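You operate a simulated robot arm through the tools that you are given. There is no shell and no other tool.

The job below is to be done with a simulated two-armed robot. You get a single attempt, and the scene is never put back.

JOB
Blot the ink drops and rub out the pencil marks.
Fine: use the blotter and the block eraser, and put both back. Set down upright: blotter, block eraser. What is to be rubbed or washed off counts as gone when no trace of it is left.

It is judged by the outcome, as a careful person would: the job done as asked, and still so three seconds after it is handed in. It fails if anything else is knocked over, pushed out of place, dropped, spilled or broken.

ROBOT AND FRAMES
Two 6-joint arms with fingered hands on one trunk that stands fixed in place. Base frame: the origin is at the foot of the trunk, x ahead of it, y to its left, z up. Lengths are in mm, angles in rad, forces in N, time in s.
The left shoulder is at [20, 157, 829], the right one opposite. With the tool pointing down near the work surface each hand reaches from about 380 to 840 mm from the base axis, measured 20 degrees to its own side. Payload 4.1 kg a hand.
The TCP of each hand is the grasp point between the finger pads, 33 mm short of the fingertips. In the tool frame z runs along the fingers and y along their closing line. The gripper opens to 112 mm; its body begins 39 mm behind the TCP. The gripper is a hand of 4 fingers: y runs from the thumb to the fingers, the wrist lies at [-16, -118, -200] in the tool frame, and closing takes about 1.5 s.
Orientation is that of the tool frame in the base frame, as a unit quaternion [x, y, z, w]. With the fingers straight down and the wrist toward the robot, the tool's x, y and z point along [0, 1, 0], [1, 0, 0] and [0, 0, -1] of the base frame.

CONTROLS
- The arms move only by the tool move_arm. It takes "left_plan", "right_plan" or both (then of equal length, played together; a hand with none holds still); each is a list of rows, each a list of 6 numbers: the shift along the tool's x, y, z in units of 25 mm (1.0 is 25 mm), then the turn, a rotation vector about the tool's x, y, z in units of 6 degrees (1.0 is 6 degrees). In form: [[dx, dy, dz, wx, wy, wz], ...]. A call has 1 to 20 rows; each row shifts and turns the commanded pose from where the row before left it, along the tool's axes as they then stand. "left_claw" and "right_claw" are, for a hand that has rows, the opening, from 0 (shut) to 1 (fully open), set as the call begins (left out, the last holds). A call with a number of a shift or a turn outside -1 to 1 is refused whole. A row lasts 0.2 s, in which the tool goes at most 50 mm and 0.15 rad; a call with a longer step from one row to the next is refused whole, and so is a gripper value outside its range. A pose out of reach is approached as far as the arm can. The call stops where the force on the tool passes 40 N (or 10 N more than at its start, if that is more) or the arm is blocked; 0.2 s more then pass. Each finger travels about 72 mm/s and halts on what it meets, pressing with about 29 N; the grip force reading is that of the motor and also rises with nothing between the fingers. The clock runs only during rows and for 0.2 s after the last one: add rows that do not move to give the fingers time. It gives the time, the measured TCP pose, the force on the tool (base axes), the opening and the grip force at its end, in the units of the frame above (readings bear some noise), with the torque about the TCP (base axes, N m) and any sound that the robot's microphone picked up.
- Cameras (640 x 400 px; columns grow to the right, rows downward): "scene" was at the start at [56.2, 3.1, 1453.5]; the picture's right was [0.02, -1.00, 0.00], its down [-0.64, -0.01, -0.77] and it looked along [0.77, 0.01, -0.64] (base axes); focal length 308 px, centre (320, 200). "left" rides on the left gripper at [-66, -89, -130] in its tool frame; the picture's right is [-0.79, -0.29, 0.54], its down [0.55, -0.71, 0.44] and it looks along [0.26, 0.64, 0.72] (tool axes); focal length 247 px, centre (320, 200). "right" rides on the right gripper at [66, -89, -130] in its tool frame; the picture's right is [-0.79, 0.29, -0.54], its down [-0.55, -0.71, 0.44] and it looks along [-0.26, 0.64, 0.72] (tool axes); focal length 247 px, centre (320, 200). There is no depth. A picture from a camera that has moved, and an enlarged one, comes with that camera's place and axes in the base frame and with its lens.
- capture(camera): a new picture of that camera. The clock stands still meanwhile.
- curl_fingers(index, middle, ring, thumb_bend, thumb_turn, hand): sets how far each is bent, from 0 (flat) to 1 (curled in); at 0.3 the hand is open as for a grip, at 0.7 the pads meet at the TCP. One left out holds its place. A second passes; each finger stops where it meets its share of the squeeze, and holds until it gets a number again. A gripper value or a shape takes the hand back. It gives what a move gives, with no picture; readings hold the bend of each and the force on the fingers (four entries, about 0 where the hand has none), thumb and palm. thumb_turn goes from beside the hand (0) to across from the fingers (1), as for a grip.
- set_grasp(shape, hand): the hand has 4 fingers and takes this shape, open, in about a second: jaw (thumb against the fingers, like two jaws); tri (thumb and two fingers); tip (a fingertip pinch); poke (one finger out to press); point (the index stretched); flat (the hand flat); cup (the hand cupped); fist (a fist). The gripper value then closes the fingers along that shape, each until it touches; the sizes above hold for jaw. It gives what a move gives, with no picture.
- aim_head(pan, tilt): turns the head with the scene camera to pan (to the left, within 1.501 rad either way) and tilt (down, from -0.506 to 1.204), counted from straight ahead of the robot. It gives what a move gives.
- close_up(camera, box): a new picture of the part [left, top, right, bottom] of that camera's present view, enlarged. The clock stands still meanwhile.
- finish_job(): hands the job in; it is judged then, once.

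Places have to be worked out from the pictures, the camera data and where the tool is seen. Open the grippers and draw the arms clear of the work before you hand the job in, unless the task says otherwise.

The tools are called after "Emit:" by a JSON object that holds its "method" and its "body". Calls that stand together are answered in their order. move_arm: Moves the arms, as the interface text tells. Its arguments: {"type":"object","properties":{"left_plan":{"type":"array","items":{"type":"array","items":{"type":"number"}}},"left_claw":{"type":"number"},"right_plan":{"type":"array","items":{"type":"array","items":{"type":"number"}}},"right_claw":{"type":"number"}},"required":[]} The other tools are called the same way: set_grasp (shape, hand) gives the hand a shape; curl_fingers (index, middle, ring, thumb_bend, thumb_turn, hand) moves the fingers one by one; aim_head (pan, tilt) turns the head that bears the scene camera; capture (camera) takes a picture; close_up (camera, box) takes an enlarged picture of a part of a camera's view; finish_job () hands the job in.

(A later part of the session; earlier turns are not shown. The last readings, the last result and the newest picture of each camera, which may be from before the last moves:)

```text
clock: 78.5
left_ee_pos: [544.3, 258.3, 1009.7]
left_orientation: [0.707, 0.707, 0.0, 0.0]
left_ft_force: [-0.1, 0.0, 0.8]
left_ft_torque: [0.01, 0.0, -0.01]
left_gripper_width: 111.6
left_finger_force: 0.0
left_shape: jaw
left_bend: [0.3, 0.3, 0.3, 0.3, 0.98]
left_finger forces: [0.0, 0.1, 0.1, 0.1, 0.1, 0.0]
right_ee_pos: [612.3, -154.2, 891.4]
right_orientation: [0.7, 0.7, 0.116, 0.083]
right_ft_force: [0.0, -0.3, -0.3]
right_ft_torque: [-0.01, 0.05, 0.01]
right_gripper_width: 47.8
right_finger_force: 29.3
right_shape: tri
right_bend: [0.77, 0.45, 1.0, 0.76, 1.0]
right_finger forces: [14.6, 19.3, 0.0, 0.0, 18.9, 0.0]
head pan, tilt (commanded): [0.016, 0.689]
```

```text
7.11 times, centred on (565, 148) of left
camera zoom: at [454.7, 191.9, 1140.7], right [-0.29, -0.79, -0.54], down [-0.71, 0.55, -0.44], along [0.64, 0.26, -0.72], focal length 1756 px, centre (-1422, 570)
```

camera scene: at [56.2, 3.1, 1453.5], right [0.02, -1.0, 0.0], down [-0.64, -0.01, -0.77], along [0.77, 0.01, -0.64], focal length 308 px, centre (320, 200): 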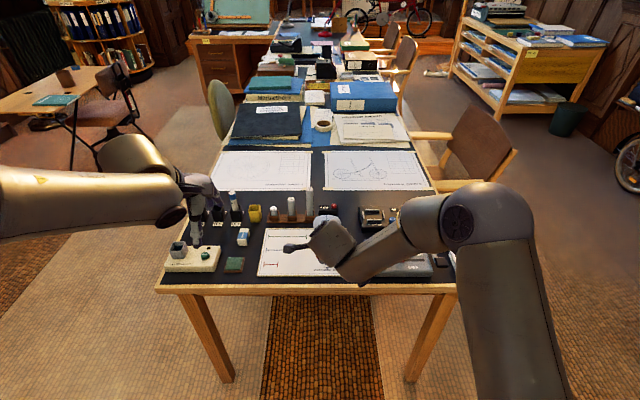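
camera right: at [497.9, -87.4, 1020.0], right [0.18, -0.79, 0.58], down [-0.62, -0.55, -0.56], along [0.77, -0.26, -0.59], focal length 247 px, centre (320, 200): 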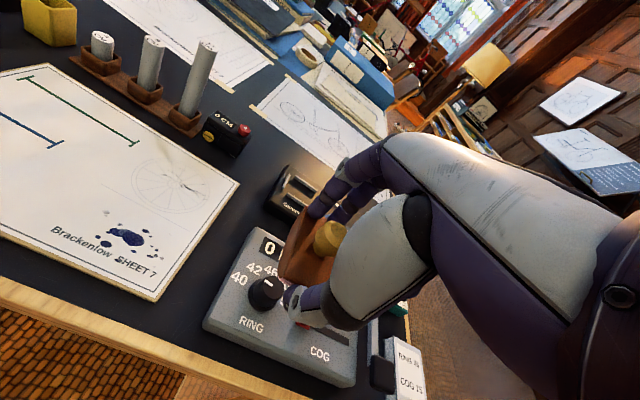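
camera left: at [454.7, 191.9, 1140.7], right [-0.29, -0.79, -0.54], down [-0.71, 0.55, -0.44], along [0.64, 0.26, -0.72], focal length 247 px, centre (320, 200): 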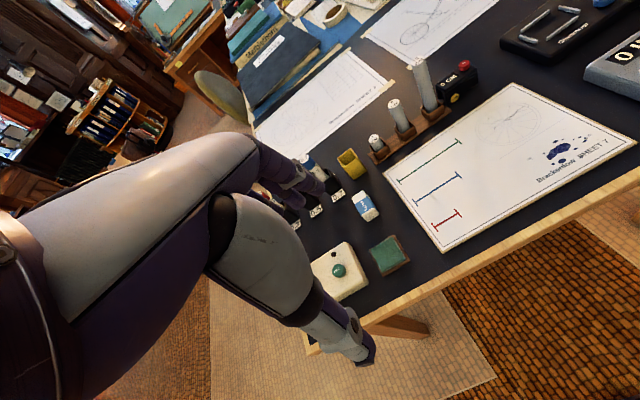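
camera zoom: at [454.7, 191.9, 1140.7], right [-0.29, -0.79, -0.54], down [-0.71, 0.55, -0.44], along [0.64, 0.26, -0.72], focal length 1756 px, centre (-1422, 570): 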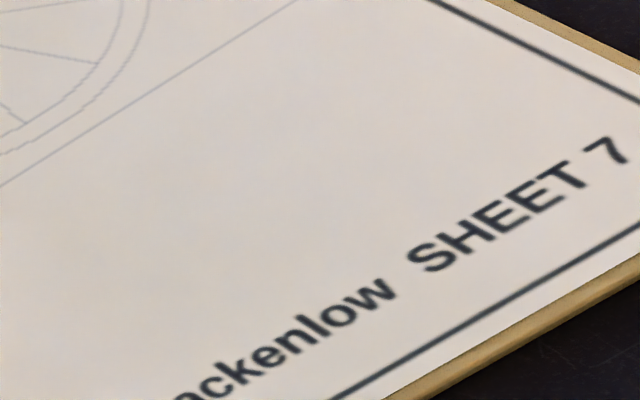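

All ink, including the faint spots, is gone and the printing is intact. Now I carry the blotter back toward its place (block centre at about (852, -83)), stopping above it to look.

Emit:
{"method": "move_arm", "body": {"right_plan": [[0.589, 0.8, 0.354, 0, 0, 0], [0.589, 0.8, 0.354, 0, 0, 0], [0.589, 0.8, 0.354, 0, 0, 0], [0.589, 0.8, 0.354, 0, 0, 0], [0.589, 0.8, 0.354, 0, 0, 0], [-0.02, 0.78, 0.52, 0, 0, 0], [-0.02, 0.78, 0.52, 0, 0, 0], [-0.02, 0.78, 0.52, 0, 0, 0], [-0.02, 0.78, 0.52, 0, 0, 0], [-0.02, 0.78, 0.52, 0, 0, 0], [0, 0, 0, 0, 0, 0]]}}

Emit:
{"method": "close_up", "body": {"camera": "left", "box": [430, 20, 550, 110]}}

Emit:
{"method": "close_up", "body": {"camera": "right", "box": [200, 170, 360, 310]}}

Emit:
{"method": "close_up", "body": {"camera": "scene", "box": [260, 180, 400, 290]}}

```text
clock: 80.9
left_ee_pos: [544.3, 257.3, 1008.8]
left_orientation: [0.708, 0.706, 0.0, -0.001]
left_ft_force: [0.6, -0.7, 0.9]
left_ft_torque: [-0.01, -0.02, 0.01]
left_gripper_width: 111.5
left_finger_force: 0.1
left_shape: jaw
left_bend: [0.3, 0.3, 0.3, 0.3, 0.98]
left_finger forces: [0.0, 0.1, 0.0, 0.0, 0.0, 0.1]
right_ee_pos: [830.8, -78.8, 843.5]
right_orientation: [0.699, 0.701, 0.116, 0.083]
right_ft_force: [0.2, -0.4, -0.4]
right_ft_torque: [-0.01, -0.03, 0.0]
right_gripper_width: 47.5
right_finger_force: 28.8
right_shape: tri
right_bend: [0.77, 0.45, 1.0, 0.76, 1.0]
right_finger forces: [15.0, 19.2, 0.0, 0.1, 18.8, 0.0]
head pan, tilt (commanded): [0.016, 0.689]
```

```text
4.44 times, centred on (490, 65) of left
camera zoom: at [454.7, 191.8, 1140.7], right [-0.29, -0.79, -0.54], down [-0.71, 0.55, -0.44], along [0.64, 0.26, -0.72], focal length 1098 px, centre (-436, 800)
```

zoom: 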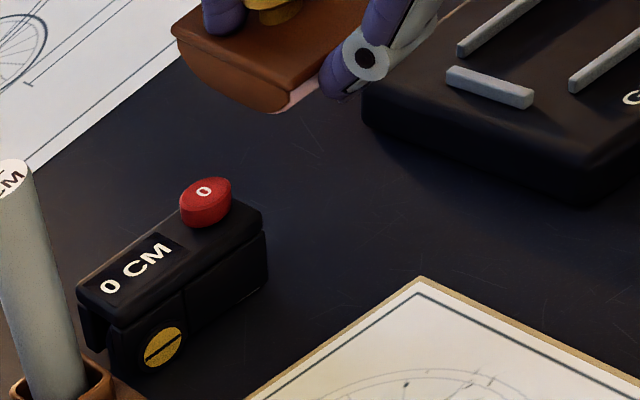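

```text
2.86 times, centred on (280, 240) of right
camera zoom: at [708.8, -19.8, 948.9], right [0.13, -0.82, 0.56], down [-0.56, -0.53, -0.64], along [0.82, -0.23, -0.52], focal length 706 px, centre (434, 86)
```

zoom: 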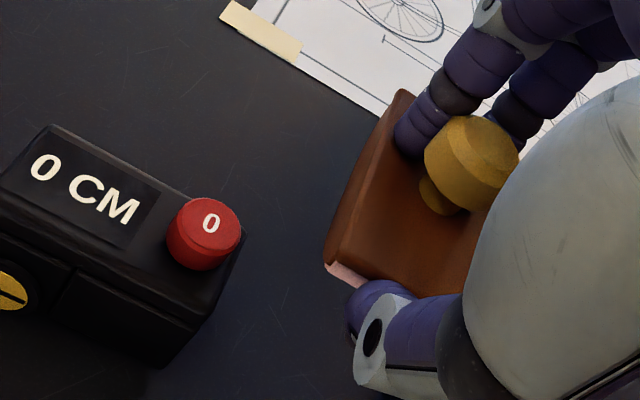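

```text
3.64 times, centred on (330, 235) of scene
camera zoom: at [56.1, 3.1, 1453.5], right [0.02, -1.0, 0.0], down [-0.64, -0.01, -0.77], along [0.77, 0.01, -0.64], focal length 1122 px, centre (284, 73)
```

zoom: 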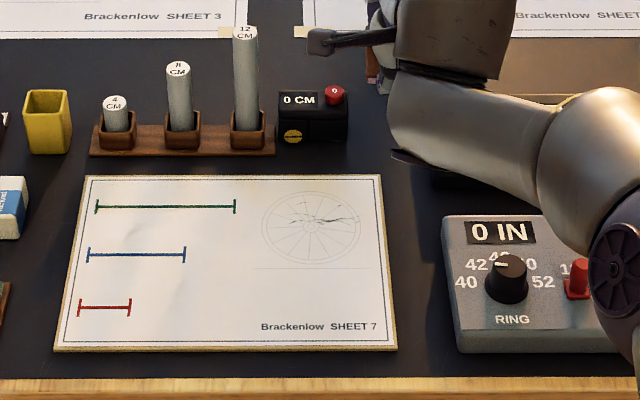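

The blotter is over its place. Re-triangulating the sheet corner gives a sheet height of about 741, so I lower to TCP z about 795, still clear of the table, and compare its corners with where they should appear.

Emit:
{"method": "move_arm", "body": {"right_plan": [[-0.029, -0.18, 0.613, 0, 0, 0], [-0.029, -0.18, 0.613, 0, 0, 0], [-0.029, -0.18, 0.613, 0, 0, 0], [0, 0, 0, 0, 0, 0]]}}

Emit:
{"method": "close_up", "body": {"camera": "left", "box": [430, 20, 550, 110]}}

Emit:
{"method": "close_up", "body": {"camera": "right", "box": [200, 170, 360, 310]}}

```text
clock: 81.9
left_ee_pos: [543.3, 257.3, 1008.8]
left_orientation: [0.708, 0.706, 0.0, 0.0]
left_ft_force: [0.2, 0.5, -0.3]
left_ft_torque: [0.0, 0.0, 0.01]
left_gripper_width: 111.7
left_finger_force: 0.0
left_shape: jaw
left_bend: [0.3, 0.3, 0.3, 0.3, 0.98]
left_finger forces: [0.0, 0.0, 0.1, 0.1, 0.0, 0.0]
right_ee_pos: [831.6, -78.0, 797.8]
right_orientation: [0.699, 0.7, 0.117, 0.083]
right_ft_force: [-0.6, 0.2, -0.9]
right_ft_torque: [-0.01, 0.05, 0.02]
right_gripper_width: 47.2
right_finger_force: 28.8
right_shape: tri
right_bend: [0.77, 0.45, 1.0, 0.76, 1.0]
right_finger forces: [15.2, 19.2, 0.0, 0.0, 18.6, 0.1]
head pan, tilt (commanded): [0.016, 0.689]
```

```text
4.44 times, centred on (490, 65) of left
camera zoom: at [454.7, 191.8, 1140.7], right [-0.29, -0.79, -0.54], down [-0.71, 0.55, -0.44], along [0.64, 0.26, -0.72], focal length 1098 px, centre (-436, 800)
```

zoom: 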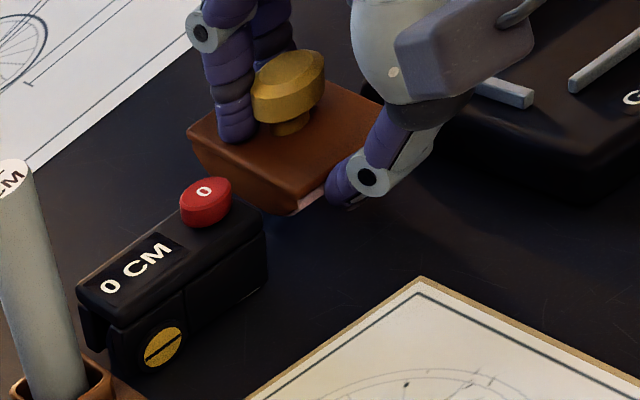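

```text
2.86 times, centred on (280, 240) of right
camera zoom: at [708.0, -19.3, 901.5], right [0.13, -0.82, 0.56], down [-0.56, -0.53, -0.64], along [0.82, -0.23, -0.53], focal length 706 px, centre (434, 86)
```

zoom: 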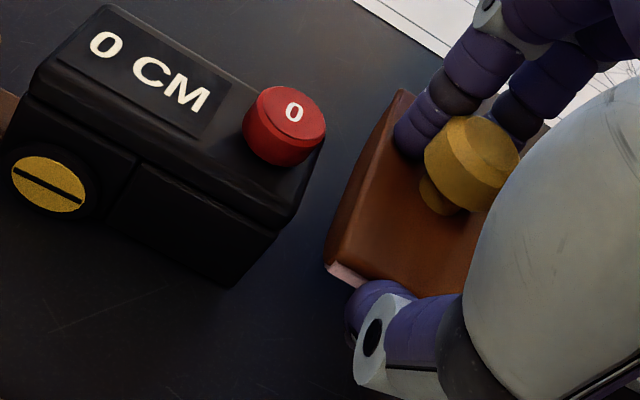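

I zoom in on the block's corners to judge the remaining shift and yaw precisely.

Emit:
{"method": "close_up", "body": {"camera": "left", "box": [455, 30, 519, 75]}}

Emit:
{"method": "close_up", "body": {"camera": "right", "box": [230, 185, 310, 265]}}

```text
8.89 times, centred on (487, 52) of left
camera zoom: at [454.7, 191.8, 1140.7], right [-0.29, -0.79, -0.54], down [-0.71, 0.55, -0.44], along [0.64, 0.26, -0.72], focal length 2195 px, centre (-1164, 1511)
```

zoom: 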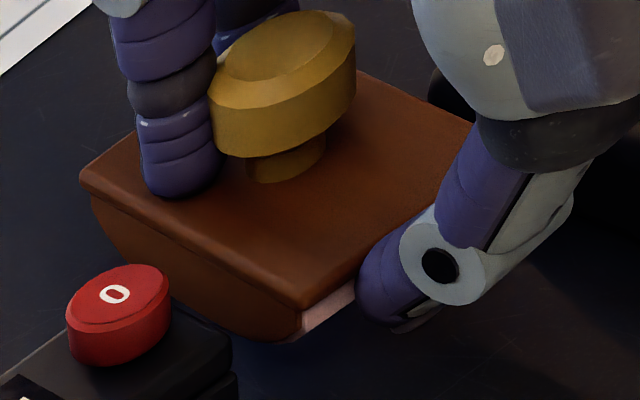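

```text
5.00 times, centred on (270, 225) of right
camera zoom: at [708.0, -19.3, 901.5], right [0.13, -0.82, 0.56], down [-0.56, -0.53, -0.64], along [0.82, -0.23, -0.53], focal length 1235 px, centre (570, 75)
```

zoom: 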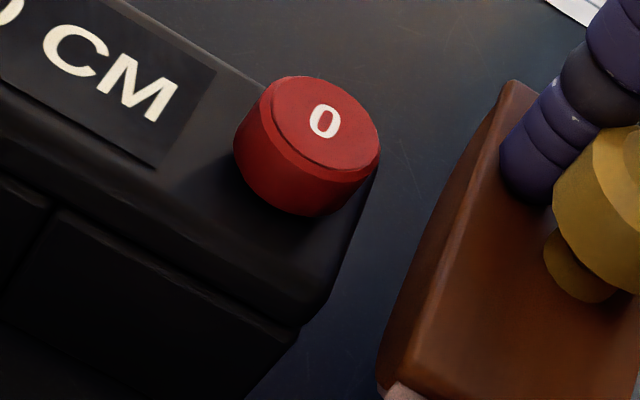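

With the top plane at z 768, both cameras agree: the block is level, 11 mm too far forward and turned about 2.5° clockwise. I correct that, lower 11 mm, then creep to the table.

Emit:
{"method": "move_arm", "body": {"right_plan": [[0.003, -0.211, -0.062, 0, 0, -0.21], [0.003, -0.211, -0.062, 0, 0, -0.21], [-0.01, -0.062, 0.21, 0, 0, 0], [-0.01, -0.062, 0.21, 0, 0, 0], [0, 0, 0, 0, 0, 0]]}}

Emit:
{"method": "close_up", "body": {"camera": "left", "box": [455, 30, 519, 75]}}

Emit:
{"method": "move_arm", "body": {"right_plan": [[-0.0018, -0.0112, 0.0383, 0, 0, 0], [-0.0018, -0.0112, 0.0383, 0, 0, 0], [0, 0, 0, 0, 0, 0]]}}

```text
clock: 83.1
left_ee_pos: [543.5, 257.6, 1010.0]
left_orientation: [0.708, 0.707, 0.0, 0.0]
left_ft_force: [-0.4, -0.5, 0.0]
left_ft_torque: [-0.01, 0.03, 0.01]
left_gripper_width: 111.6
left_finger_force: 0.0
left_shape: jaw
left_bend: [0.3, 0.3, 0.3, 0.3, 0.98]
left_finger forces: [0.1, 0.0, 0.0, 0.0, 0.0, 0.0]
right_ee_pos: [819.8, -80.5, 787.9]
right_orientation: [0.683, 0.716, 0.114, 0.085]
right_ft_force: [0.0, 1.0, -1.0]
right_ft_torque: [0.0, -0.03, 0.01]
right_gripper_width: 47.5
right_finger_force: 29.1
right_shape: tri
right_bend: [0.77, 0.45, 1.0, 0.76, 1.0]
right_finger forces: [15.2, 19.1, 0.0, 0.0, 18.7, 0.0]
head pan, tilt (commanded): [0.016, 0.689]
```

```text
8.89 times, centred on (487, 52) of left
camera zoom: at [454.7, 191.8, 1140.7], right [-0.29, -0.79, -0.54], down [-0.71, 0.55, -0.44], along [0.64, 0.26, -0.72], focal length 2195 px, centre (-1164, 1511)
```

zoom: 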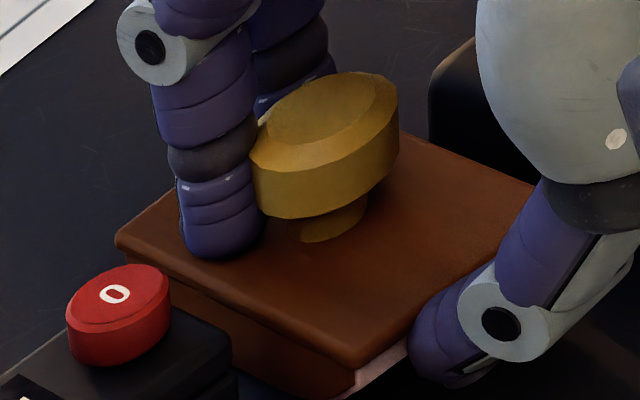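

```text
clock: 83.9
left_ee_pos: [543.8, 256.9, 1009.9]
left_orientation: [0.708, 0.707, 0.0, 0.0]
left_ft_force: [-0.2, 0.2, 1.2]
left_ft_torque: [-0.05, 0.01, 0.0]
left_gripper_width: 111.6
left_finger_force: 0.1
left_shape: jaw
left_bend: [0.3, 0.3, 0.3, 0.3, 0.98]
left_finger forces: [0.1, 0.0, 0.0, 0.0, 0.1, 0.0]
right_ee_pos: [818.7, -79.6, 785.5]
right_orientation: [0.683, 0.716, 0.115, 0.085]
right_ft_force: [-0.6, -0.6, -0.7]
right_ft_torque: [-0.01, 0.03, -0.01]
right_gripper_width: 47.6
right_finger_force: 28.7
right_shape: tri
right_bend: [0.77, 0.45, 1.0, 0.76, 1.0]
right_finger forces: [15.2, 19.1, 0.0, 0.0, 18.6, 0.0]
head pan, tilt (commanded): [0.016, 0.689]
```

The corners are now at (888, -63) and (814, -62), within about 2 mm of the original. I keep lowering in 1 mm steps until the table takes the weight.

Emit:
{"method": "move_arm", "body": {"right_plan": [[-0.0018, -0.0112, 0.0383, 0, 0, 0], [-0.0018, -0.0112, 0.0383, 0, 0, 0], [0, 0, 0, 0, 0, 0]]}}

```text
clock: 84.7
left_ee_pos: [543.9, 258.0, 1009.6]
left_orientation: [0.708, 0.706, 0.0, 0.0]
left_ft_force: [0.1, 0.4, 0.7]
left_ft_torque: [0.02, 0.01, 0.01]
left_gripper_width: 111.5
left_finger_force: 0.0
left_shape: jaw
left_bend: [0.3, 0.3, 0.3, 0.3, 0.98]
left_finger forces: [0.1, 0.0, 0.1, 0.0, 0.1, 0.1]
right_ee_pos: [819.6, -77.9, 784.2]
right_orientation: [0.684, 0.715, 0.116, 0.086]
right_ft_force: [-1.1, 0.4, 5.7]
right_ft_torque: [0.05, 0.0, 0.02]
right_gripper_width: 47.6
right_finger_force: 29.0
right_shape: tri
right_bend: [0.77, 0.45, 1.0, 0.76, 1.0]
right_finger forces: [19.5, 18.9, 0.0, 0.0, 19.8, 0.0]
head pan, tilt (commanded): [0.016, 0.689]
```

The table takes 6 N at TCP z 784. I release the grip slowly and check that the blotter stands.

Emit:
{"method": "move_arm", "body": {"right_plan": [[0, 0, 0, 0, 0, 0], [0, 0, 0, 0, 0, 0], [0, 0, 0, 0, 0, 0]], "right_claw": 0.52}}

Emit:
{"method": "move_arm", "body": {"right_plan": [[0, 0, 0, 0, 0, 0], [0, 0, 0, 0, 0, 0], [0, 0, 0, 0, 0, 0], [0, 0, 0, 0, 0, 0]], "right_claw": 0.8}}

Emit:
{"method": "close_up", "body": {"camera": "left", "box": [455, 30, 519, 75]}}

Emit:
{"method": "close_up", "body": {"camera": "right", "box": [200, 150, 400, 310]}}

```text
clock: 85.5
left_ee_pos: [542.8, 258.0, 1008.4]
left_orientation: [0.707, 0.707, 0.0, 0.0]
left_ft_force: [0.1, -0.6, -0.2]
left_ft_torque: [0.01, 0.0, 0.05]
left_gripper_width: 111.7
left_finger_force: 0.1
left_shape: jaw
left_bend: [0.3, 0.3, 0.3, 0.3, 0.98]
left_finger forces: [0.0, 0.1, 0.0, 0.1, 0.0, 0.1]
right_ee_pos: [818.6, -78.4, 783.0]
right_orientation: [0.684, 0.715, 0.115, 0.085]
right_ft_force: [0.4, -0.7, 4.5]
right_ft_torque: [-0.03, 0.02, -0.03]
right_gripper_width: 56.0
right_finger_force: 0.1
right_shape: tri
right_bend: [0.76, 0.43, 0.99, 0.71, 1.0]
right_finger forces: [0.3, 3.5, 0.0, 0.0, 3.5, 0.1]
head pan, tilt (commanded): [0.016, 0.689]
```

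```text
clock: 86.5
left_ee_pos: [543.2, 257.8, 1009.5]
left_orientation: [0.708, 0.706, 0.0, 0.0]
left_ft_force: [0.4, 1.3, 0.2]
left_ft_torque: [-0.02, 0.04, -0.01]
left_gripper_width: 111.8
left_finger_force: 0.0
left_shape: jaw
left_bend: [0.3, 0.3, 0.3, 0.3, 0.98]
left_finger forces: [0.1, 0.0, 0.1, 0.1, 0.0, 0.1]
right_ee_pos: [820.8, -77.6, 785.9]
right_orientation: [0.684, 0.715, 0.116, 0.087]
right_ft_force: [3.0, -0.4, 24.7]
right_ft_torque: [0.07, 0.68, 0.0]
right_gripper_width: 81.8
right_finger_force: 0.0
right_shape: tri
right_bend: [0.25, 0.34, 0.99, 0.6, 0.99]
right_finger forces: [0.0, 0.0, 0.1, 0.0, 24.3, 0.0]
head pan, tilt (commanded): [0.016, 0.689]
```

```text
8.89 times, centred on (487, 52) of left
camera zoom: at [454.2, 191.9, 1140.9], right [-0.29, -0.79, -0.54], down [-0.71, 0.55, -0.44], along [0.64, 0.26, -0.72], focal length 2195 px, centre (-1164, 1511)
```

zoom: 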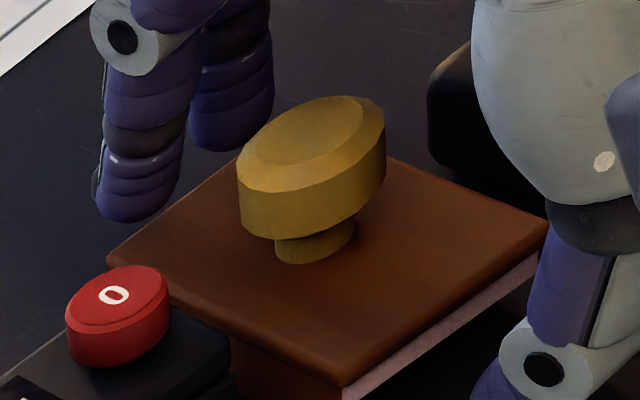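

```text
2.50 times, centred on (300, 230) of right
camera zoom: at [694.2, -23.0, 888.3], right [0.16, -0.81, 0.57], down [-0.53, -0.56, -0.64], along [0.83, -0.2, -0.52], focal length 617 px, centre (370, 125)
```

zoom: 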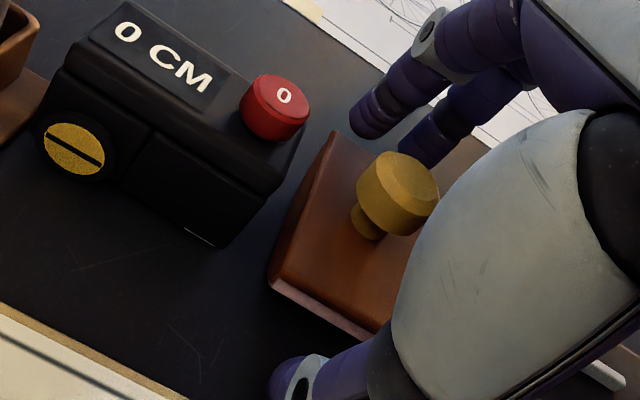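

The blotter stands at its old place, corners (888, -61) and (814, -61), but the opening thumb is pressing the surface with 25 N. I lift straight up and back at once.

Emit:
{"method": "move_arm", "body": {"right_plan": [[0.005, 0.08, -0.25, 0, 0, 0], [0.01, 0.15, -0.5, 0, 0, 0], [0.02, 0.25, -0.9, 0, 0, 0], [0.02, 0.25, -0.9, 0, 0, 0], [0, 0, -0.5, 0, 0, 0], [0, -0.5, -0.5, 0, 0, 0], [0, -0.8, -0.3, 0, 0, 0], [0, -0.8, -0.3, 0, 0, 0], [-0.5, -0.8, -0.3, 0, 0, 0], [-0.8, -0.8, -0.3, 0, 0, 0], [-0.8, -0.8, 0, 0, 0, 0], [-0.8, -0.8, 0, 0, 0, 0], [-0.8, -0.8, 0, 0, 0, 0], [-0.8, -0.5, 0, 0, 0, 0], [0, 0, 0, 0, 0, 0]]}}

Emit:
{"method": "capture", "body": {"camera": "scene"}}

Emit:
{"method": "close_up", "body": {"camera": "scene", "box": [220, 190, 380, 290]}}

Emit:
{"method": "close_up", "body": {"camera": "left", "box": [440, 30, 540, 110]}}

```text
clock: 89.7
left_ee_pos: [542.6, 258.9, 1009.7]
left_orientation: [0.708, 0.706, 0.0, 0.0]
left_ft_force: [-0.2, 0.4, 0.1]
left_ft_torque: [0.02, 0.03, -0.01]
left_gripper_width: 111.6
left_finger_force: 0.0
left_shape: jaw
left_bend: [0.3, 0.3, 0.3, 0.3, 0.98]
left_finger forces: [0.0, 0.1, 0.0, 0.1, 0.0, 0.1]
right_ee_pos: [665.2, -178.1, 869.2]
right_orientation: [0.688, 0.713, 0.105, 0.086]
right_ft_force: [0.1, -0.3, 0.2]
right_ft_torque: [0.01, 0.01, 0.02]
right_gripper_width: 89.5
right_finger_force: 0.0
right_shape: tri
right_bend: [0.25, 0.34, 0.99, 0.51, 0.99]
right_finger forces: [0.0, 0.0, 0.1, 0.0, 0.0, 0.0]
right hand out of reach, approached as far as the arm can: row 13, 14
head pan, tilt (commanded): [0.016, 0.689]
```

```text
taken
camera scene: at [56.2, 3.1, 1453.5], right [0.02, -1.0, 0.0], down [-0.64, -0.01, -0.77], along [0.77, 0.01, -0.64], focal length 308 px, centre (320, 200)
```

scene: 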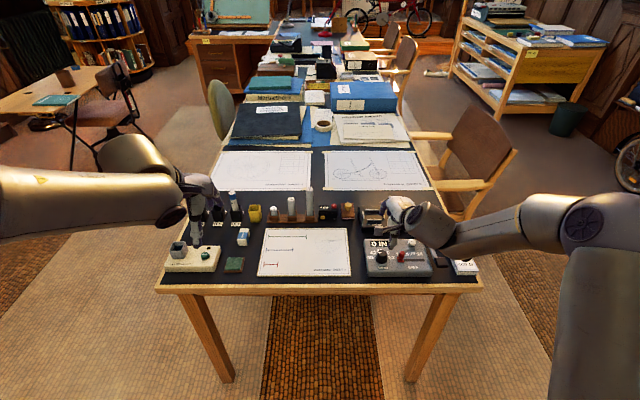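

```text
4.00 times, centred on (300, 240) of scene
camera zoom: at [56.2, 3.1, 1453.5], right [0.02, -1.0, 0.0], down [-0.64, -0.01, -0.77], along [0.77, 0.01, -0.64], focal length 1234 px, centre (400, 40)
```

zoom: 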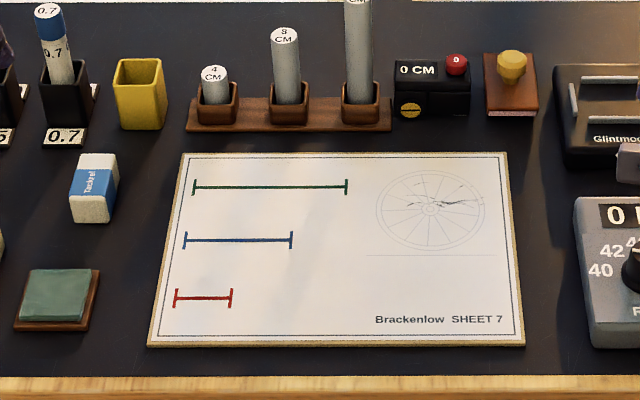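

```text
5.00 times, centred on (490, 70) of left
camera zoom: at [454.7, 191.8, 1140.7], right [-0.29, -0.79, -0.54], down [-0.71, 0.55, -0.44], along [0.64, 0.26, -0.72], focal length 1235 px, centre (-530, 850)
```

zoom: 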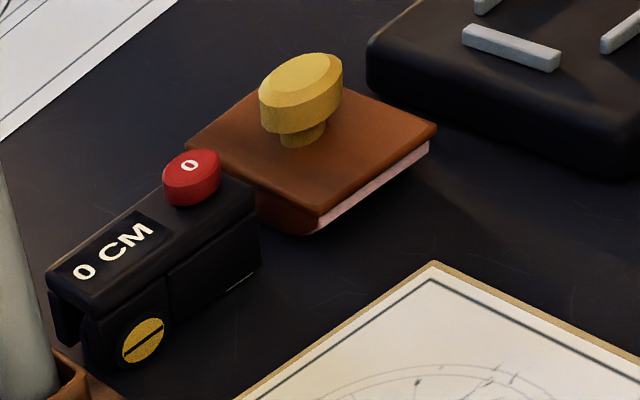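

The blotter is back in place, the ink is gone, and the sheet has not moved. I now raise the right arm clear and look closely at the eraser and pencil marks.

Emit:
{"method": "move_arm", "body": {"right_plan": [[0, 0.25, -0.9, 0, 0, 0], [0, 0.25, -0.9, 0, 0, 0], [0, 0.25, -0.9, 0, 0, 0], [0, 0.2, -0.9, 0, 0, 0], [0, 0.2, -0.9, 0, 0, 0], [0, 0.1, -0.9, 0.8, 0, 0], [-0.3, 0, -0.6, 0.8, 0, 0], [-0.3, 0, 0, 0.8, 0, 0], [-0.3, 0, 0, 0, 0, 0], [-0.3, 0, 0, 0, 0, 0], [0, 0, 0, 0, 0, 0]], "right_claw": 0.6}}

Emit:
{"method": "close_up", "body": {"camera": "left", "box": [335, 170, 399, 240]}}

Emit:
{"method": "close_up", "body": {"camera": "scene", "box": [225, 220, 265, 250]}}

Emit:
{"method": "close_up", "body": {"camera": "scene", "box": [310, 230, 350, 256]}}

Emit:
{"method": "close_up", "body": {"camera": "left", "box": [470, 95, 550, 150]}}

```text
clock: 92.1
left_ee_pos: [543.9, 257.6, 1009.7]
left_orientation: [0.707, 0.707, 0.0, 0.001]
left_ft_force: [0.6, 0.3, 0.5]
left_ft_torque: [-0.01, -0.02, -0.03]
left_gripper_width: 111.7
left_finger_force: 0.1
left_shape: jaw
left_bend: [0.3, 0.3, 0.3, 0.3, 0.98]
left_finger forces: [0.0, 0.0, 0.0, 0.1, 0.0, 0.0]
right_ee_pos: [662.2, -217.8, 1017.2]
right_orientation: [0.695, 0.718, 0.036, 0.02]
right_ft_force: [0.5, 0.4, 0.1]
right_ft_torque: [0.0, 0.02, -0.02]
right_gripper_width: 67.5
right_finger_force: 0.2
right_shape: tri
right_bend: [0.75, 0.4, 0.99, 0.65, 1.0]
right_finger forces: [0.1, 0.0, 0.0, 0.0, 0.0, 0.1]
right hand out of reach, approached as far as the arm can: row 6, 7
head pan, tilt (commanded): [0.016, 0.689]
```

```text
5.71 times, centred on (367, 205) of left
camera zoom: at [454.7, 191.8, 1140.7], right [-0.29, -0.79, -0.54], down [-0.71, 0.55, -0.44], along [0.64, 0.26, -0.72], focal length 1411 px, centre (51, 171)
```

zoom: 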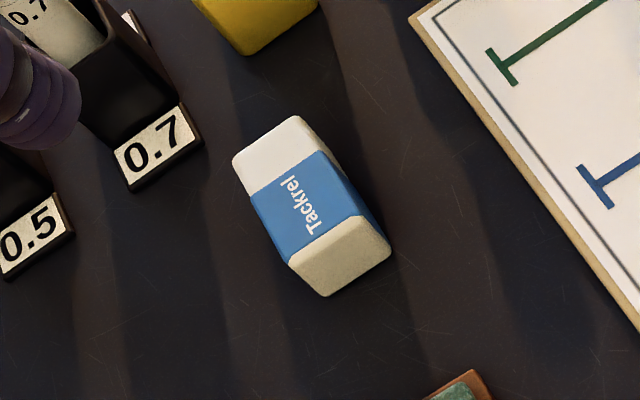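

```text
13.33 times, centred on (245, 235) of scene
camera zoom: at [56.2, 3.1, 1453.5], right [0.02, -1.0, 0.0], down [-0.64, -0.01, -0.77], along [0.77, 0.01, -0.64], focal length 4113 px, centre (1320, -267)
```

zoom: 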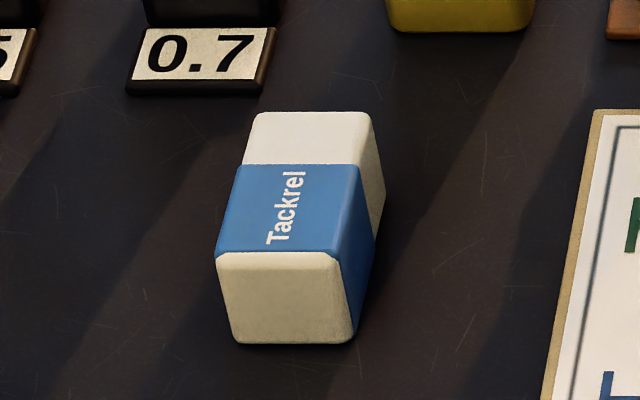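

```text
15.38 times, centred on (330, 243) of scene
camera zoom: at [56.2, 3.1, 1453.5], right [0.02, -1.0, 0.0], down [-0.64, -0.01, -0.77], along [0.77, 0.01, -0.64], focal length 4746 px, centre (166, -462)
```

zoom: 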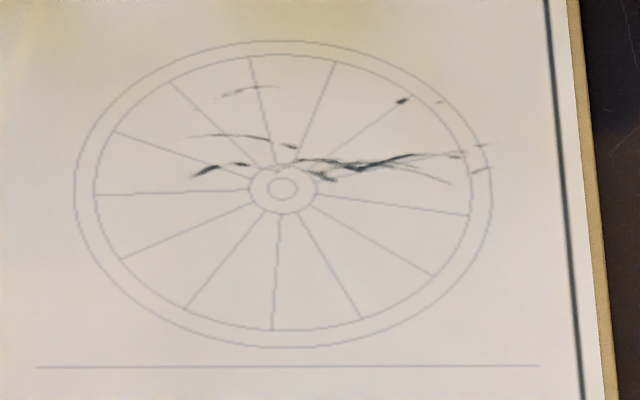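

```text
7.27 times, centred on (510, 122) of left
camera zoom: at [454.7, 191.8, 1140.7], right [-0.29, -0.79, -0.54], down [-0.71, 0.55, -0.44], along [0.64, 0.26, -0.72], focal length 1796 px, centre (-1062, 764)
```

zoom: 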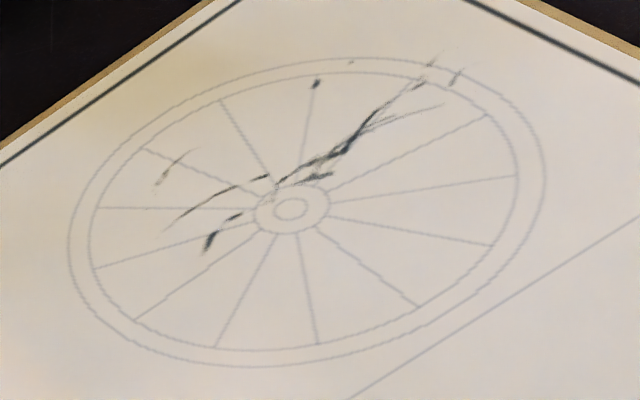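

The view is now sharp. The eraser is 45 × 27 × 37 mm with centre (714, 248.5), standing z 738–775, and the pencil marks span x 713–742, y -57 to +12. I set the left hand to tri and hover over the eraser, moving the right hand further aside.

Emit:
{"method": "set_grasp", "body": {"hand": "left", "shape": "tri"}}

Emit:
{"method": "move_arm", "body": {"left_plan": [[-0.07, 0.85, 0.7, 0, 0, 0], [-0.07, 0.85, 0.7, 0, 0, 0], [-0.07, 0.85, 0.7, 0, 0, 0], [-0.07, 0.85, 0.7, 0, 0, 0], [-0.07, 0.85, 0.7, 0, 0, 0], [-0.07, 0.85, 0.7, 0, 0, 0], [-0.07, 0.85, 0.7, 0, 0, 0], [-0.07, 0.85, 0.3, 0, 0, 0], [0, 0, 0, 0, 0, 0]], "right_plan": [[-0.5, -0.6, 0, 0, 0, 0], [-0.5, -0.6, 0, 0, 0, 0], [-0.5, -0.6, 0, 0, 0, 0], [-0.5, -0.6, 0, 0, 0, 0], [-0.5, -0.6, 0, 0, 0, 0], [0, 0, 0, 0, 0, 0], [0, 0, 0, 0, 0, 0], [0, 0, 0, 0, 0, 0], [0, 0, 0, 0, 0, 0]], "left_claw": 0.55}}

Emit:
{"method": "capture", "body": {"camera": "left"}}

Emit:
{"method": "close_up", "body": {"camera": "scene", "box": [180, 170, 320, 280]}}

Emit:
{"method": "capture", "body": {"camera": "right"}}

```text
clock: 93.0
left_ee_pos: [543.2, 258.0, 1009.6]
left_orientation: [0.708, 0.707, 0.0, 0.0]
left_ft_force: [0.1, 0.5, -0.2]
left_ft_torque: [-0.02, -0.02, 0.03]
left_gripper_width: 111.3
left_finger_force: 0.0
left_shape: tri
left_bend: [0.3, 0.3, 0.99, 0.3, 0.98]
left_finger forces: [0.0, 0.0, 0.0, 0.1, 0.0, 0.0]
right_ee_pos: [662.3, -217.9, 1016.5]
right_orientation: [0.694, 0.718, 0.036, 0.019]
right_ft_force: [0.1, -0.1, -0.1]
right_ft_torque: [0.01, -0.01, 0.0]
right_gripper_width: 67.7
right_finger_force: 0.0
right_shape: tri
right_bend: [0.75, 0.4, 0.99, 0.65, 1.0]
right_finger forces: [0.0, 0.0, 0.1, 0.1, 0.0, 0.0]
head pan, tilt (commanded): [0.016, 0.689]
```

```text
clock: 95.0
left_ee_pos: [713.2, 242.3, 879.2]
left_orientation: [0.707, 0.707, 0.0, 0.0]
left_ft_force: [0.6, 0.9, 0.2]
left_ft_torque: [0.0, 0.01, 0.01]
left_gripper_width: 62.0
left_finger_force: 0.0
left_shape: tri
left_bend: [0.76, 0.42, 0.99, 0.68, 1.0]
left_finger forces: [0.1, 0.0, 0.0, 0.1, 0.1, 0.1]
right_ee_pos: [589.5, -281.7, 1009.8]
right_orientation: [0.694, 0.719, 0.035, 0.02]
right_ft_force: [1.0, -0.6, -0.5]
right_ft_torque: [0.0, -0.01, -0.01]
right_gripper_width: 67.7
right_finger_force: 0.1
right_shape: tri
right_bend: [0.75, 0.4, 0.99, 0.65, 1.0]
right_finger forces: [0.0, 0.0, 0.0, 0.0, 0.0, 0.0]
head pan, tilt (commanded): [0.016, 0.689]
```

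```text
taken
camera left: at [624.0, 176.9, 1009.8], right [-0.29, -0.79, -0.54], down [-0.71, 0.55, -0.44], along [0.64, 0.26, -0.72], focal length 247 px, centre (320, 200)
```

left: 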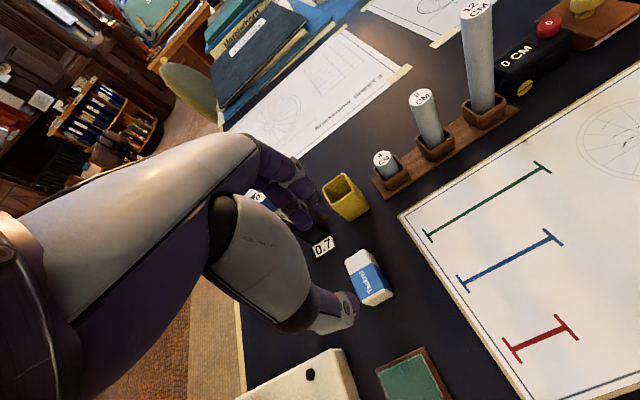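

```text
3.64 times, centred on (250, 225) of scene
camera zoom: at [56.1, 3.1, 1453.5], right [0.02, -1.0, 0.0], down [-0.64, -0.01, -0.77], along [0.77, 0.01, -0.64], focal length 1122 px, centre (574, 109)
```

zoom: 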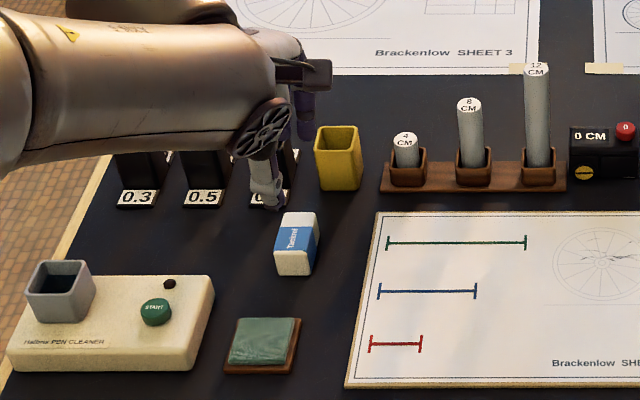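

```text
taken
camera right: at [488.1, -223.3, 1134.0], right [0.27, -0.8, 0.54], down [-0.65, -0.56, -0.5], along [0.71, -0.22, -0.67], focal length 247 px, centre (320, 200)
```

right: 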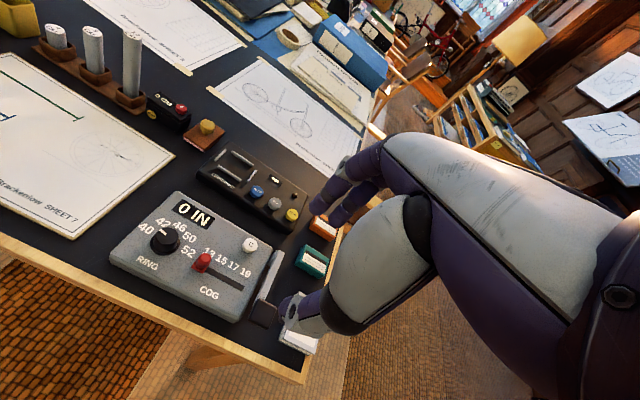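

The hand hovers above the eraser. I zoom in to check clearance between the fingers and the pens in the "0.7" stand.

Emit:
{"method": "close_up", "body": {"camera": "left", "box": [230, 150, 410, 320]}}

Emit:
{"method": "close_up", "body": {"camera": "scene", "box": [205, 180, 285, 240]}}

```text
2.35 times, centred on (320, 235) of left
camera zoom: at [624.0, 176.9, 1009.8], right [-0.29, -0.79, -0.54], down [-0.71, 0.55, -0.44], along [0.64, 0.26, -0.72], focal length 581 px, centre (320, 118)
```

zoom: 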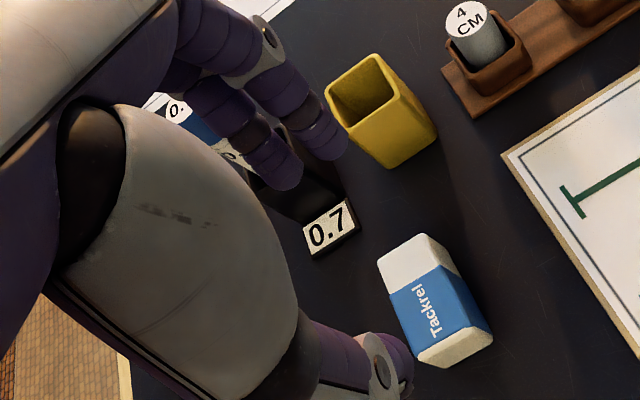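

```text
6.67 times, centred on (245, 210) of scene
camera zoom: at [56.1, 3.1, 1453.5], right [0.02, -1.0, 0.0], down [-0.64, -0.01, -0.77], along [0.77, 0.01, -0.64], focal length 2056 px, centre (820, 133)
```

zoom: 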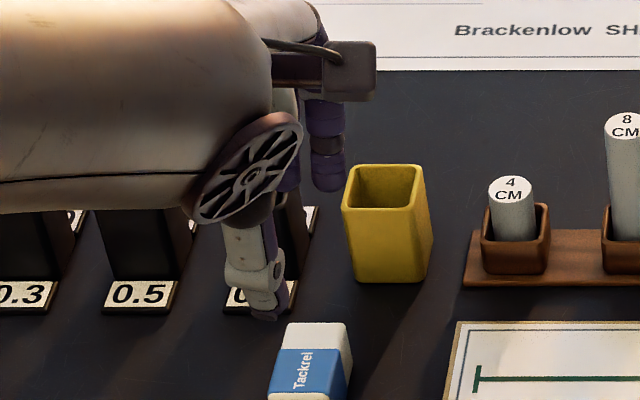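

The fingers should pass about 10 mm clear of the pen since the ring finger is curled in. I align and lower 60 mm, then look again.

Emit:
{"method": "move_arm", "body": {"left_plan": [[0.04, 0, 0.6, 0, 0, 0], [0, 0, 0.6, 0, 0, 0], [0, 0, 0.6, 0, 0, 0], [0, 0, 0.6, 0, 0, 0], [0, 0, 0, 0, 0, 0]]}}

Emit:
{"method": "close_up", "body": {"camera": "left", "box": [230, 150, 410, 320]}}

Emit:
{"method": "close_up", "body": {"camera": "scene", "box": [205, 190, 285, 250]}}

Emit:
{"method": "close_up", "body": {"camera": "right", "box": [0, 0, 120, 90]}}

```text
clock: 96.2
left_ee_pos: [712.7, 243.4, 818.1]
left_orientation: [0.707, 0.707, -0.001, 0.001]
left_ft_force: [-0.7, 0.0, 0.3]
left_ft_torque: [0.0, 0.02, -0.02]
left_gripper_width: 62.2
left_finger_force: 0.1
left_shape: tri
left_bend: [0.76, 0.42, 0.99, 0.68, 1.0]
left_finger forces: [0.1, 0.0, 0.0, 0.0, 0.1, 0.0]
right_ee_pos: [589.6, -282.4, 1008.3]
right_orientation: [0.695, 0.718, 0.037, 0.02]
right_ft_force: [-0.7, 0.5, 0.5]
right_ft_torque: [0.02, 0.01, 0.02]
right_gripper_width: 67.5
right_finger_force: 0.2
right_shape: tri
right_bend: [0.75, 0.4, 0.99, 0.65, 1.0]
right_finger forces: [0.1, 0.1, 0.0, 0.0, 0.1, 0.0]
head pan, tilt (commanded): [0.016, 0.689]
```

```text
2.35 times, centred on (320, 235) of left
camera zoom: at [624.4, 177.3, 950.2], right [-0.29, -0.79, -0.54], down [-0.71, 0.55, -0.44], along [0.64, 0.26, -0.72], focal length 581 px, centre (320, 118)
```

zoom: 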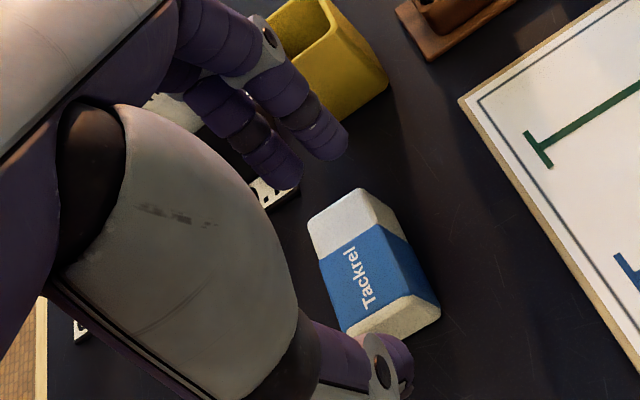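

```text
6.67 times, centred on (245, 220) of scene
camera zoom: at [56.1, 3.1, 1453.5], right [0.02, -1.0, 0.0], down [-0.64, -0.01, -0.77], along [0.77, 0.01, -0.64], focal length 2056 px, centre (820, 67)
```

zoom: 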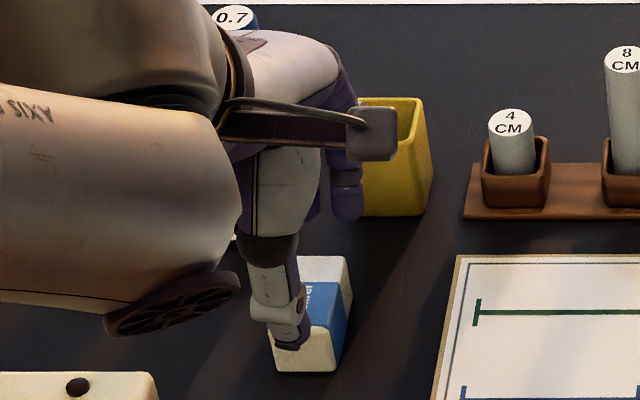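

```text
4.44 times, centred on (60, 45) of right
camera zoom: at [488.1, -223.3, 1134.0], right [0.27, -0.8, 0.54], down [-0.65, -0.56, -0.5], along [0.71, -0.22, -0.67], focal length 1098 px, centre (1476, 889)
```

zoom: 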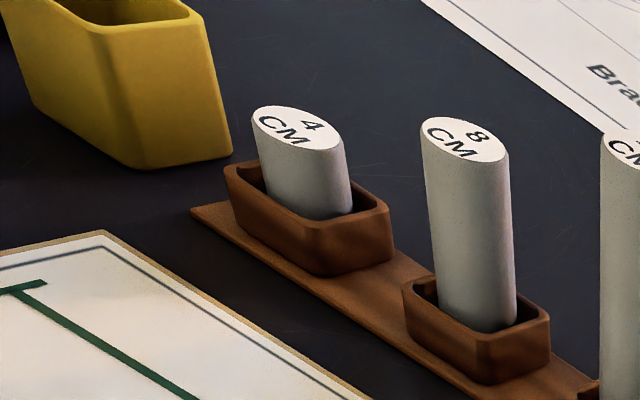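

Clearances look fine and the eraser sits centred between the fingers (about 5 mm toward the middle finger). I lower the last 29 mm in two steps and close on its end faces.

Emit:
{"method": "move_arm", "body": {"left_plan": [[0, 0.04, 0.58, 0, 0, 0], [0, 0, 0.58, 0, 0, 0], [0, 0, 0, 0, 0, 0]]}}

Emit:
{"method": "close_up", "body": {"camera": "left", "box": [230, 150, 410, 320]}}

Emit:
{"method": "close_up", "body": {"camera": "scene", "box": [205, 190, 285, 250]}}

```text
clock: 97.0
left_ee_pos: [714.0, 243.3, 790.9]
left_orientation: [0.708, 0.707, 0.0, 0.0]
left_ft_force: [-0.1, 0.6, 0.6]
left_ft_torque: [-0.01, -0.03, 0.03]
left_gripper_width: 61.9
left_finger_force: 0.0
left_shape: tri
left_bend: [0.76, 0.42, 0.99, 0.68, 1.0]
left_finger forces: [0.0, 0.0, 0.1, 0.1, 0.0, 0.0]
right_ee_pos: [589.6, -281.9, 1009.3]
right_orientation: [0.694, 0.719, 0.036, 0.019]
right_ft_force: [0.4, -1.4, 0.9]
right_ft_torque: [-0.03, -0.02, 0.0]
right_gripper_width: 67.7
right_finger_force: 0.1
right_shape: tri
right_bend: [0.75, 0.4, 0.99, 0.65, 1.0]
right_finger forces: [0.0, 0.0, 0.0, 0.0, 0.0, 0.1]
head pan, tilt (commanded): [0.016, 0.689]
```

```text
2.35 times, centred on (320, 235) of left
camera zoom: at [625.0, 177.9, 921.1], right [-0.29, -0.79, -0.54], down [-0.71, 0.55, -0.44], along [0.64, 0.26, -0.72], focal length 581 px, centre (320, 118)
```

zoom: 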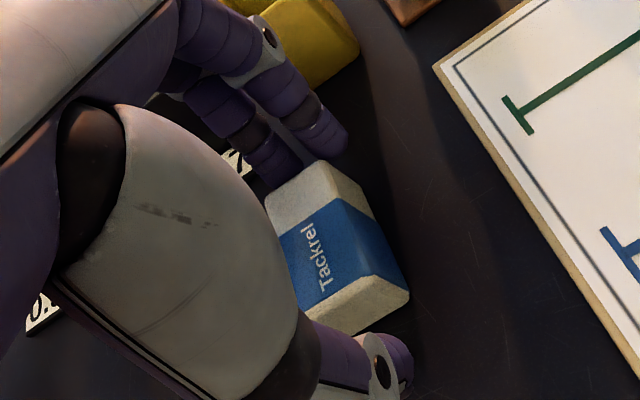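

```text
6.67 times, centred on (245, 220) of scene
camera zoom: at [56.1, 3.1, 1453.5], right [0.02, -1.0, 0.0], down [-0.64, -0.01, -0.77], along [0.77, 0.01, -0.64], focal length 2056 px, centre (820, 67)
```

zoom: 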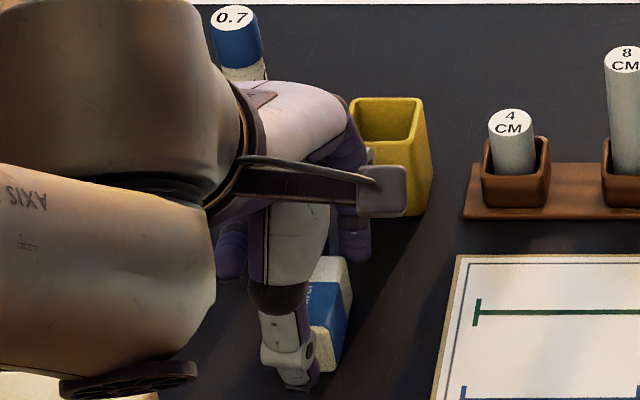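

Everything is clear, so I close the left fingers on the eraser.

Emit:
{"method": "move_arm", "body": {"left_plan": [[0, 0, 0, 0, 0, 0], [0, 0, 0, 0, 0, 0], [0, 0, 0, 0, 0, 0], [0, 0, 0, 0, 0, 0], [0, 0, 0, 0, 0, 0], [0, 0, 0, 0, 0, 0]], "left_claw": 0.2}}

Emit:
{"method": "close_up", "body": {"camera": "left", "box": [230, 150, 410, 320]}}

```text
clock: 98.4
left_ee_pos: [713.1, 244.1, 789.7]
left_orientation: [0.708, 0.706, 0.0, 0.0]
left_ft_force: [0.5, 0.6, 0.3]
left_ft_torque: [-0.03, -0.05, -0.04]
left_gripper_width: 41.5
left_finger_force: 29.1
left_shape: tri
left_bend: [0.76, 0.49, 1.0, 0.73, 1.0]
left_finger forces: [12.0, 13.9, 0.0, 0.0, 25.8, 0.1]
right_ee_pos: [589.1, -282.9, 1008.8]
right_orientation: [0.695, 0.718, 0.035, 0.019]
right_ft_force: [-0.2, 0.2, -0.2]
right_ft_torque: [0.01, -0.03, 0.02]
right_gripper_width: 67.8
right_finger_force: 0.1
right_shape: tri
right_bend: [0.75, 0.4, 0.99, 0.65, 1.0]
right_finger forces: [0.0, 0.0, 0.0, 0.1, 0.1, 0.0]
head pan, tilt (commanded): [0.016, 0.689]
```

```text
2.35 times, centred on (320, 235) of left
camera zoom: at [625.0, 177.9, 921.1], right [-0.29, -0.79, -0.54], down [-0.71, 0.55, -0.44], along [0.64, 0.26, -0.72], focal length 581 px, centre (320, 118)
```

zoom: 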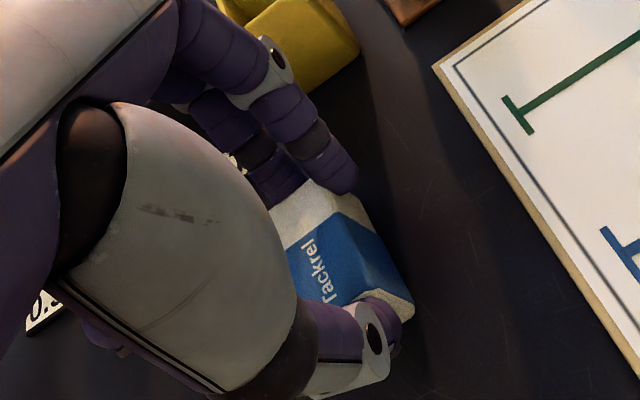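

The eraser is gripped firmly (12/14/26 N). I lift it 65 mm straight up and check it hangs square.

Emit:
{"method": "move_arm", "body": {"left_plan": [[0, 0, -0.2, 0, 0, 0], [0, 0, -0.6, 0, 0, 0], [0, 0, -0.9, 0, 0, 0], [0, 0, -0.9, 0, 0, 0], [0, 0, 0, 0, 0, 0]]}}

Emit:
{"method": "close_up", "body": {"camera": "left", "box": [230, 150, 410, 320]}}

Emit:
{"method": "close_up", "body": {"camera": "right", "box": [0, 0, 120, 90]}}

```text
clock: 99.6
left_ee_pos: [715.0, 242.9, 856.6]
left_orientation: [0.707, 0.708, -0.001, 0.0]
left_ft_force: [-0.9, 1.2, -0.2]
left_ft_torque: [-0.03, -0.01, -0.01]
left_gripper_width: 41.1
left_finger_force: 29.3
left_shape: tri
left_bend: [0.76, 0.49, 1.0, 0.73, 1.0]
left_finger forces: [11.8, 13.9, 0.0, 0.0, 25.8, 0.0]
right_ee_pos: [589.2, -281.1, 1009.2]
right_orientation: [0.695, 0.718, 0.036, 0.019]
right_ft_force: [-0.7, -1.2, 0.4]
right_ft_torque: [0.02, 0.0, 0.0]
right_gripper_width: 67.7
right_finger_force: 0.0
right_shape: tri
right_bend: [0.75, 0.4, 0.99, 0.65, 1.0]
right_finger forces: [0.0, 0.0, 0.0, 0.1, 0.0, 0.1]
head pan, tilt (commanded): [0.016, 0.689]
```

```text
2.35 times, centred on (320, 235) of left
camera zoom: at [625.9, 176.9, 987.2], right [-0.29, -0.79, -0.54], down [-0.71, 0.55, -0.44], along [0.64, 0.26, -0.72], focal length 581 px, centre (320, 118)
```

zoom: 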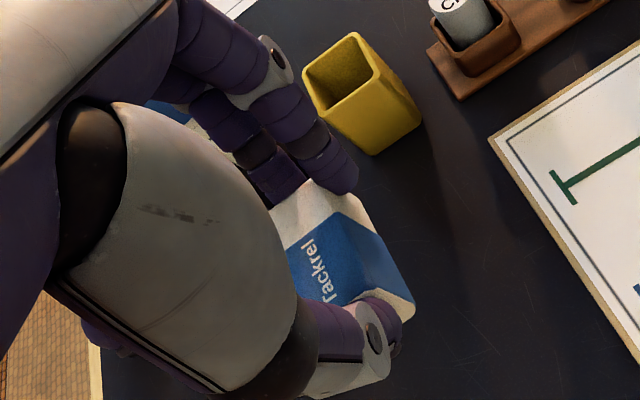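

```text
4.44 times, centred on (60, 45) of right
camera zoom: at [488.2, -223.3, 1134.0], right [0.27, -0.8, 0.54], down [-0.65, -0.56, -0.5], along [0.71, -0.22, -0.67], focal length 1098 px, centre (1476, 889)
```

zoom: 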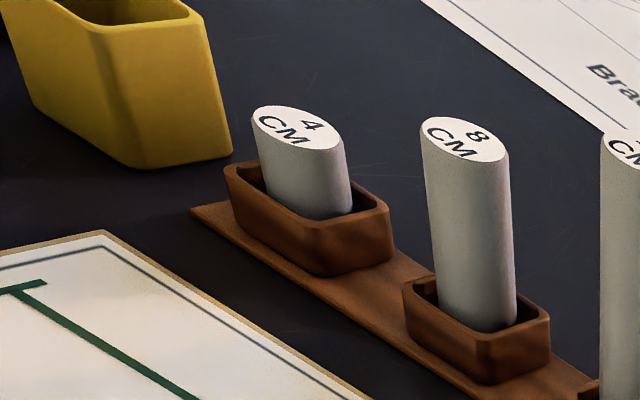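

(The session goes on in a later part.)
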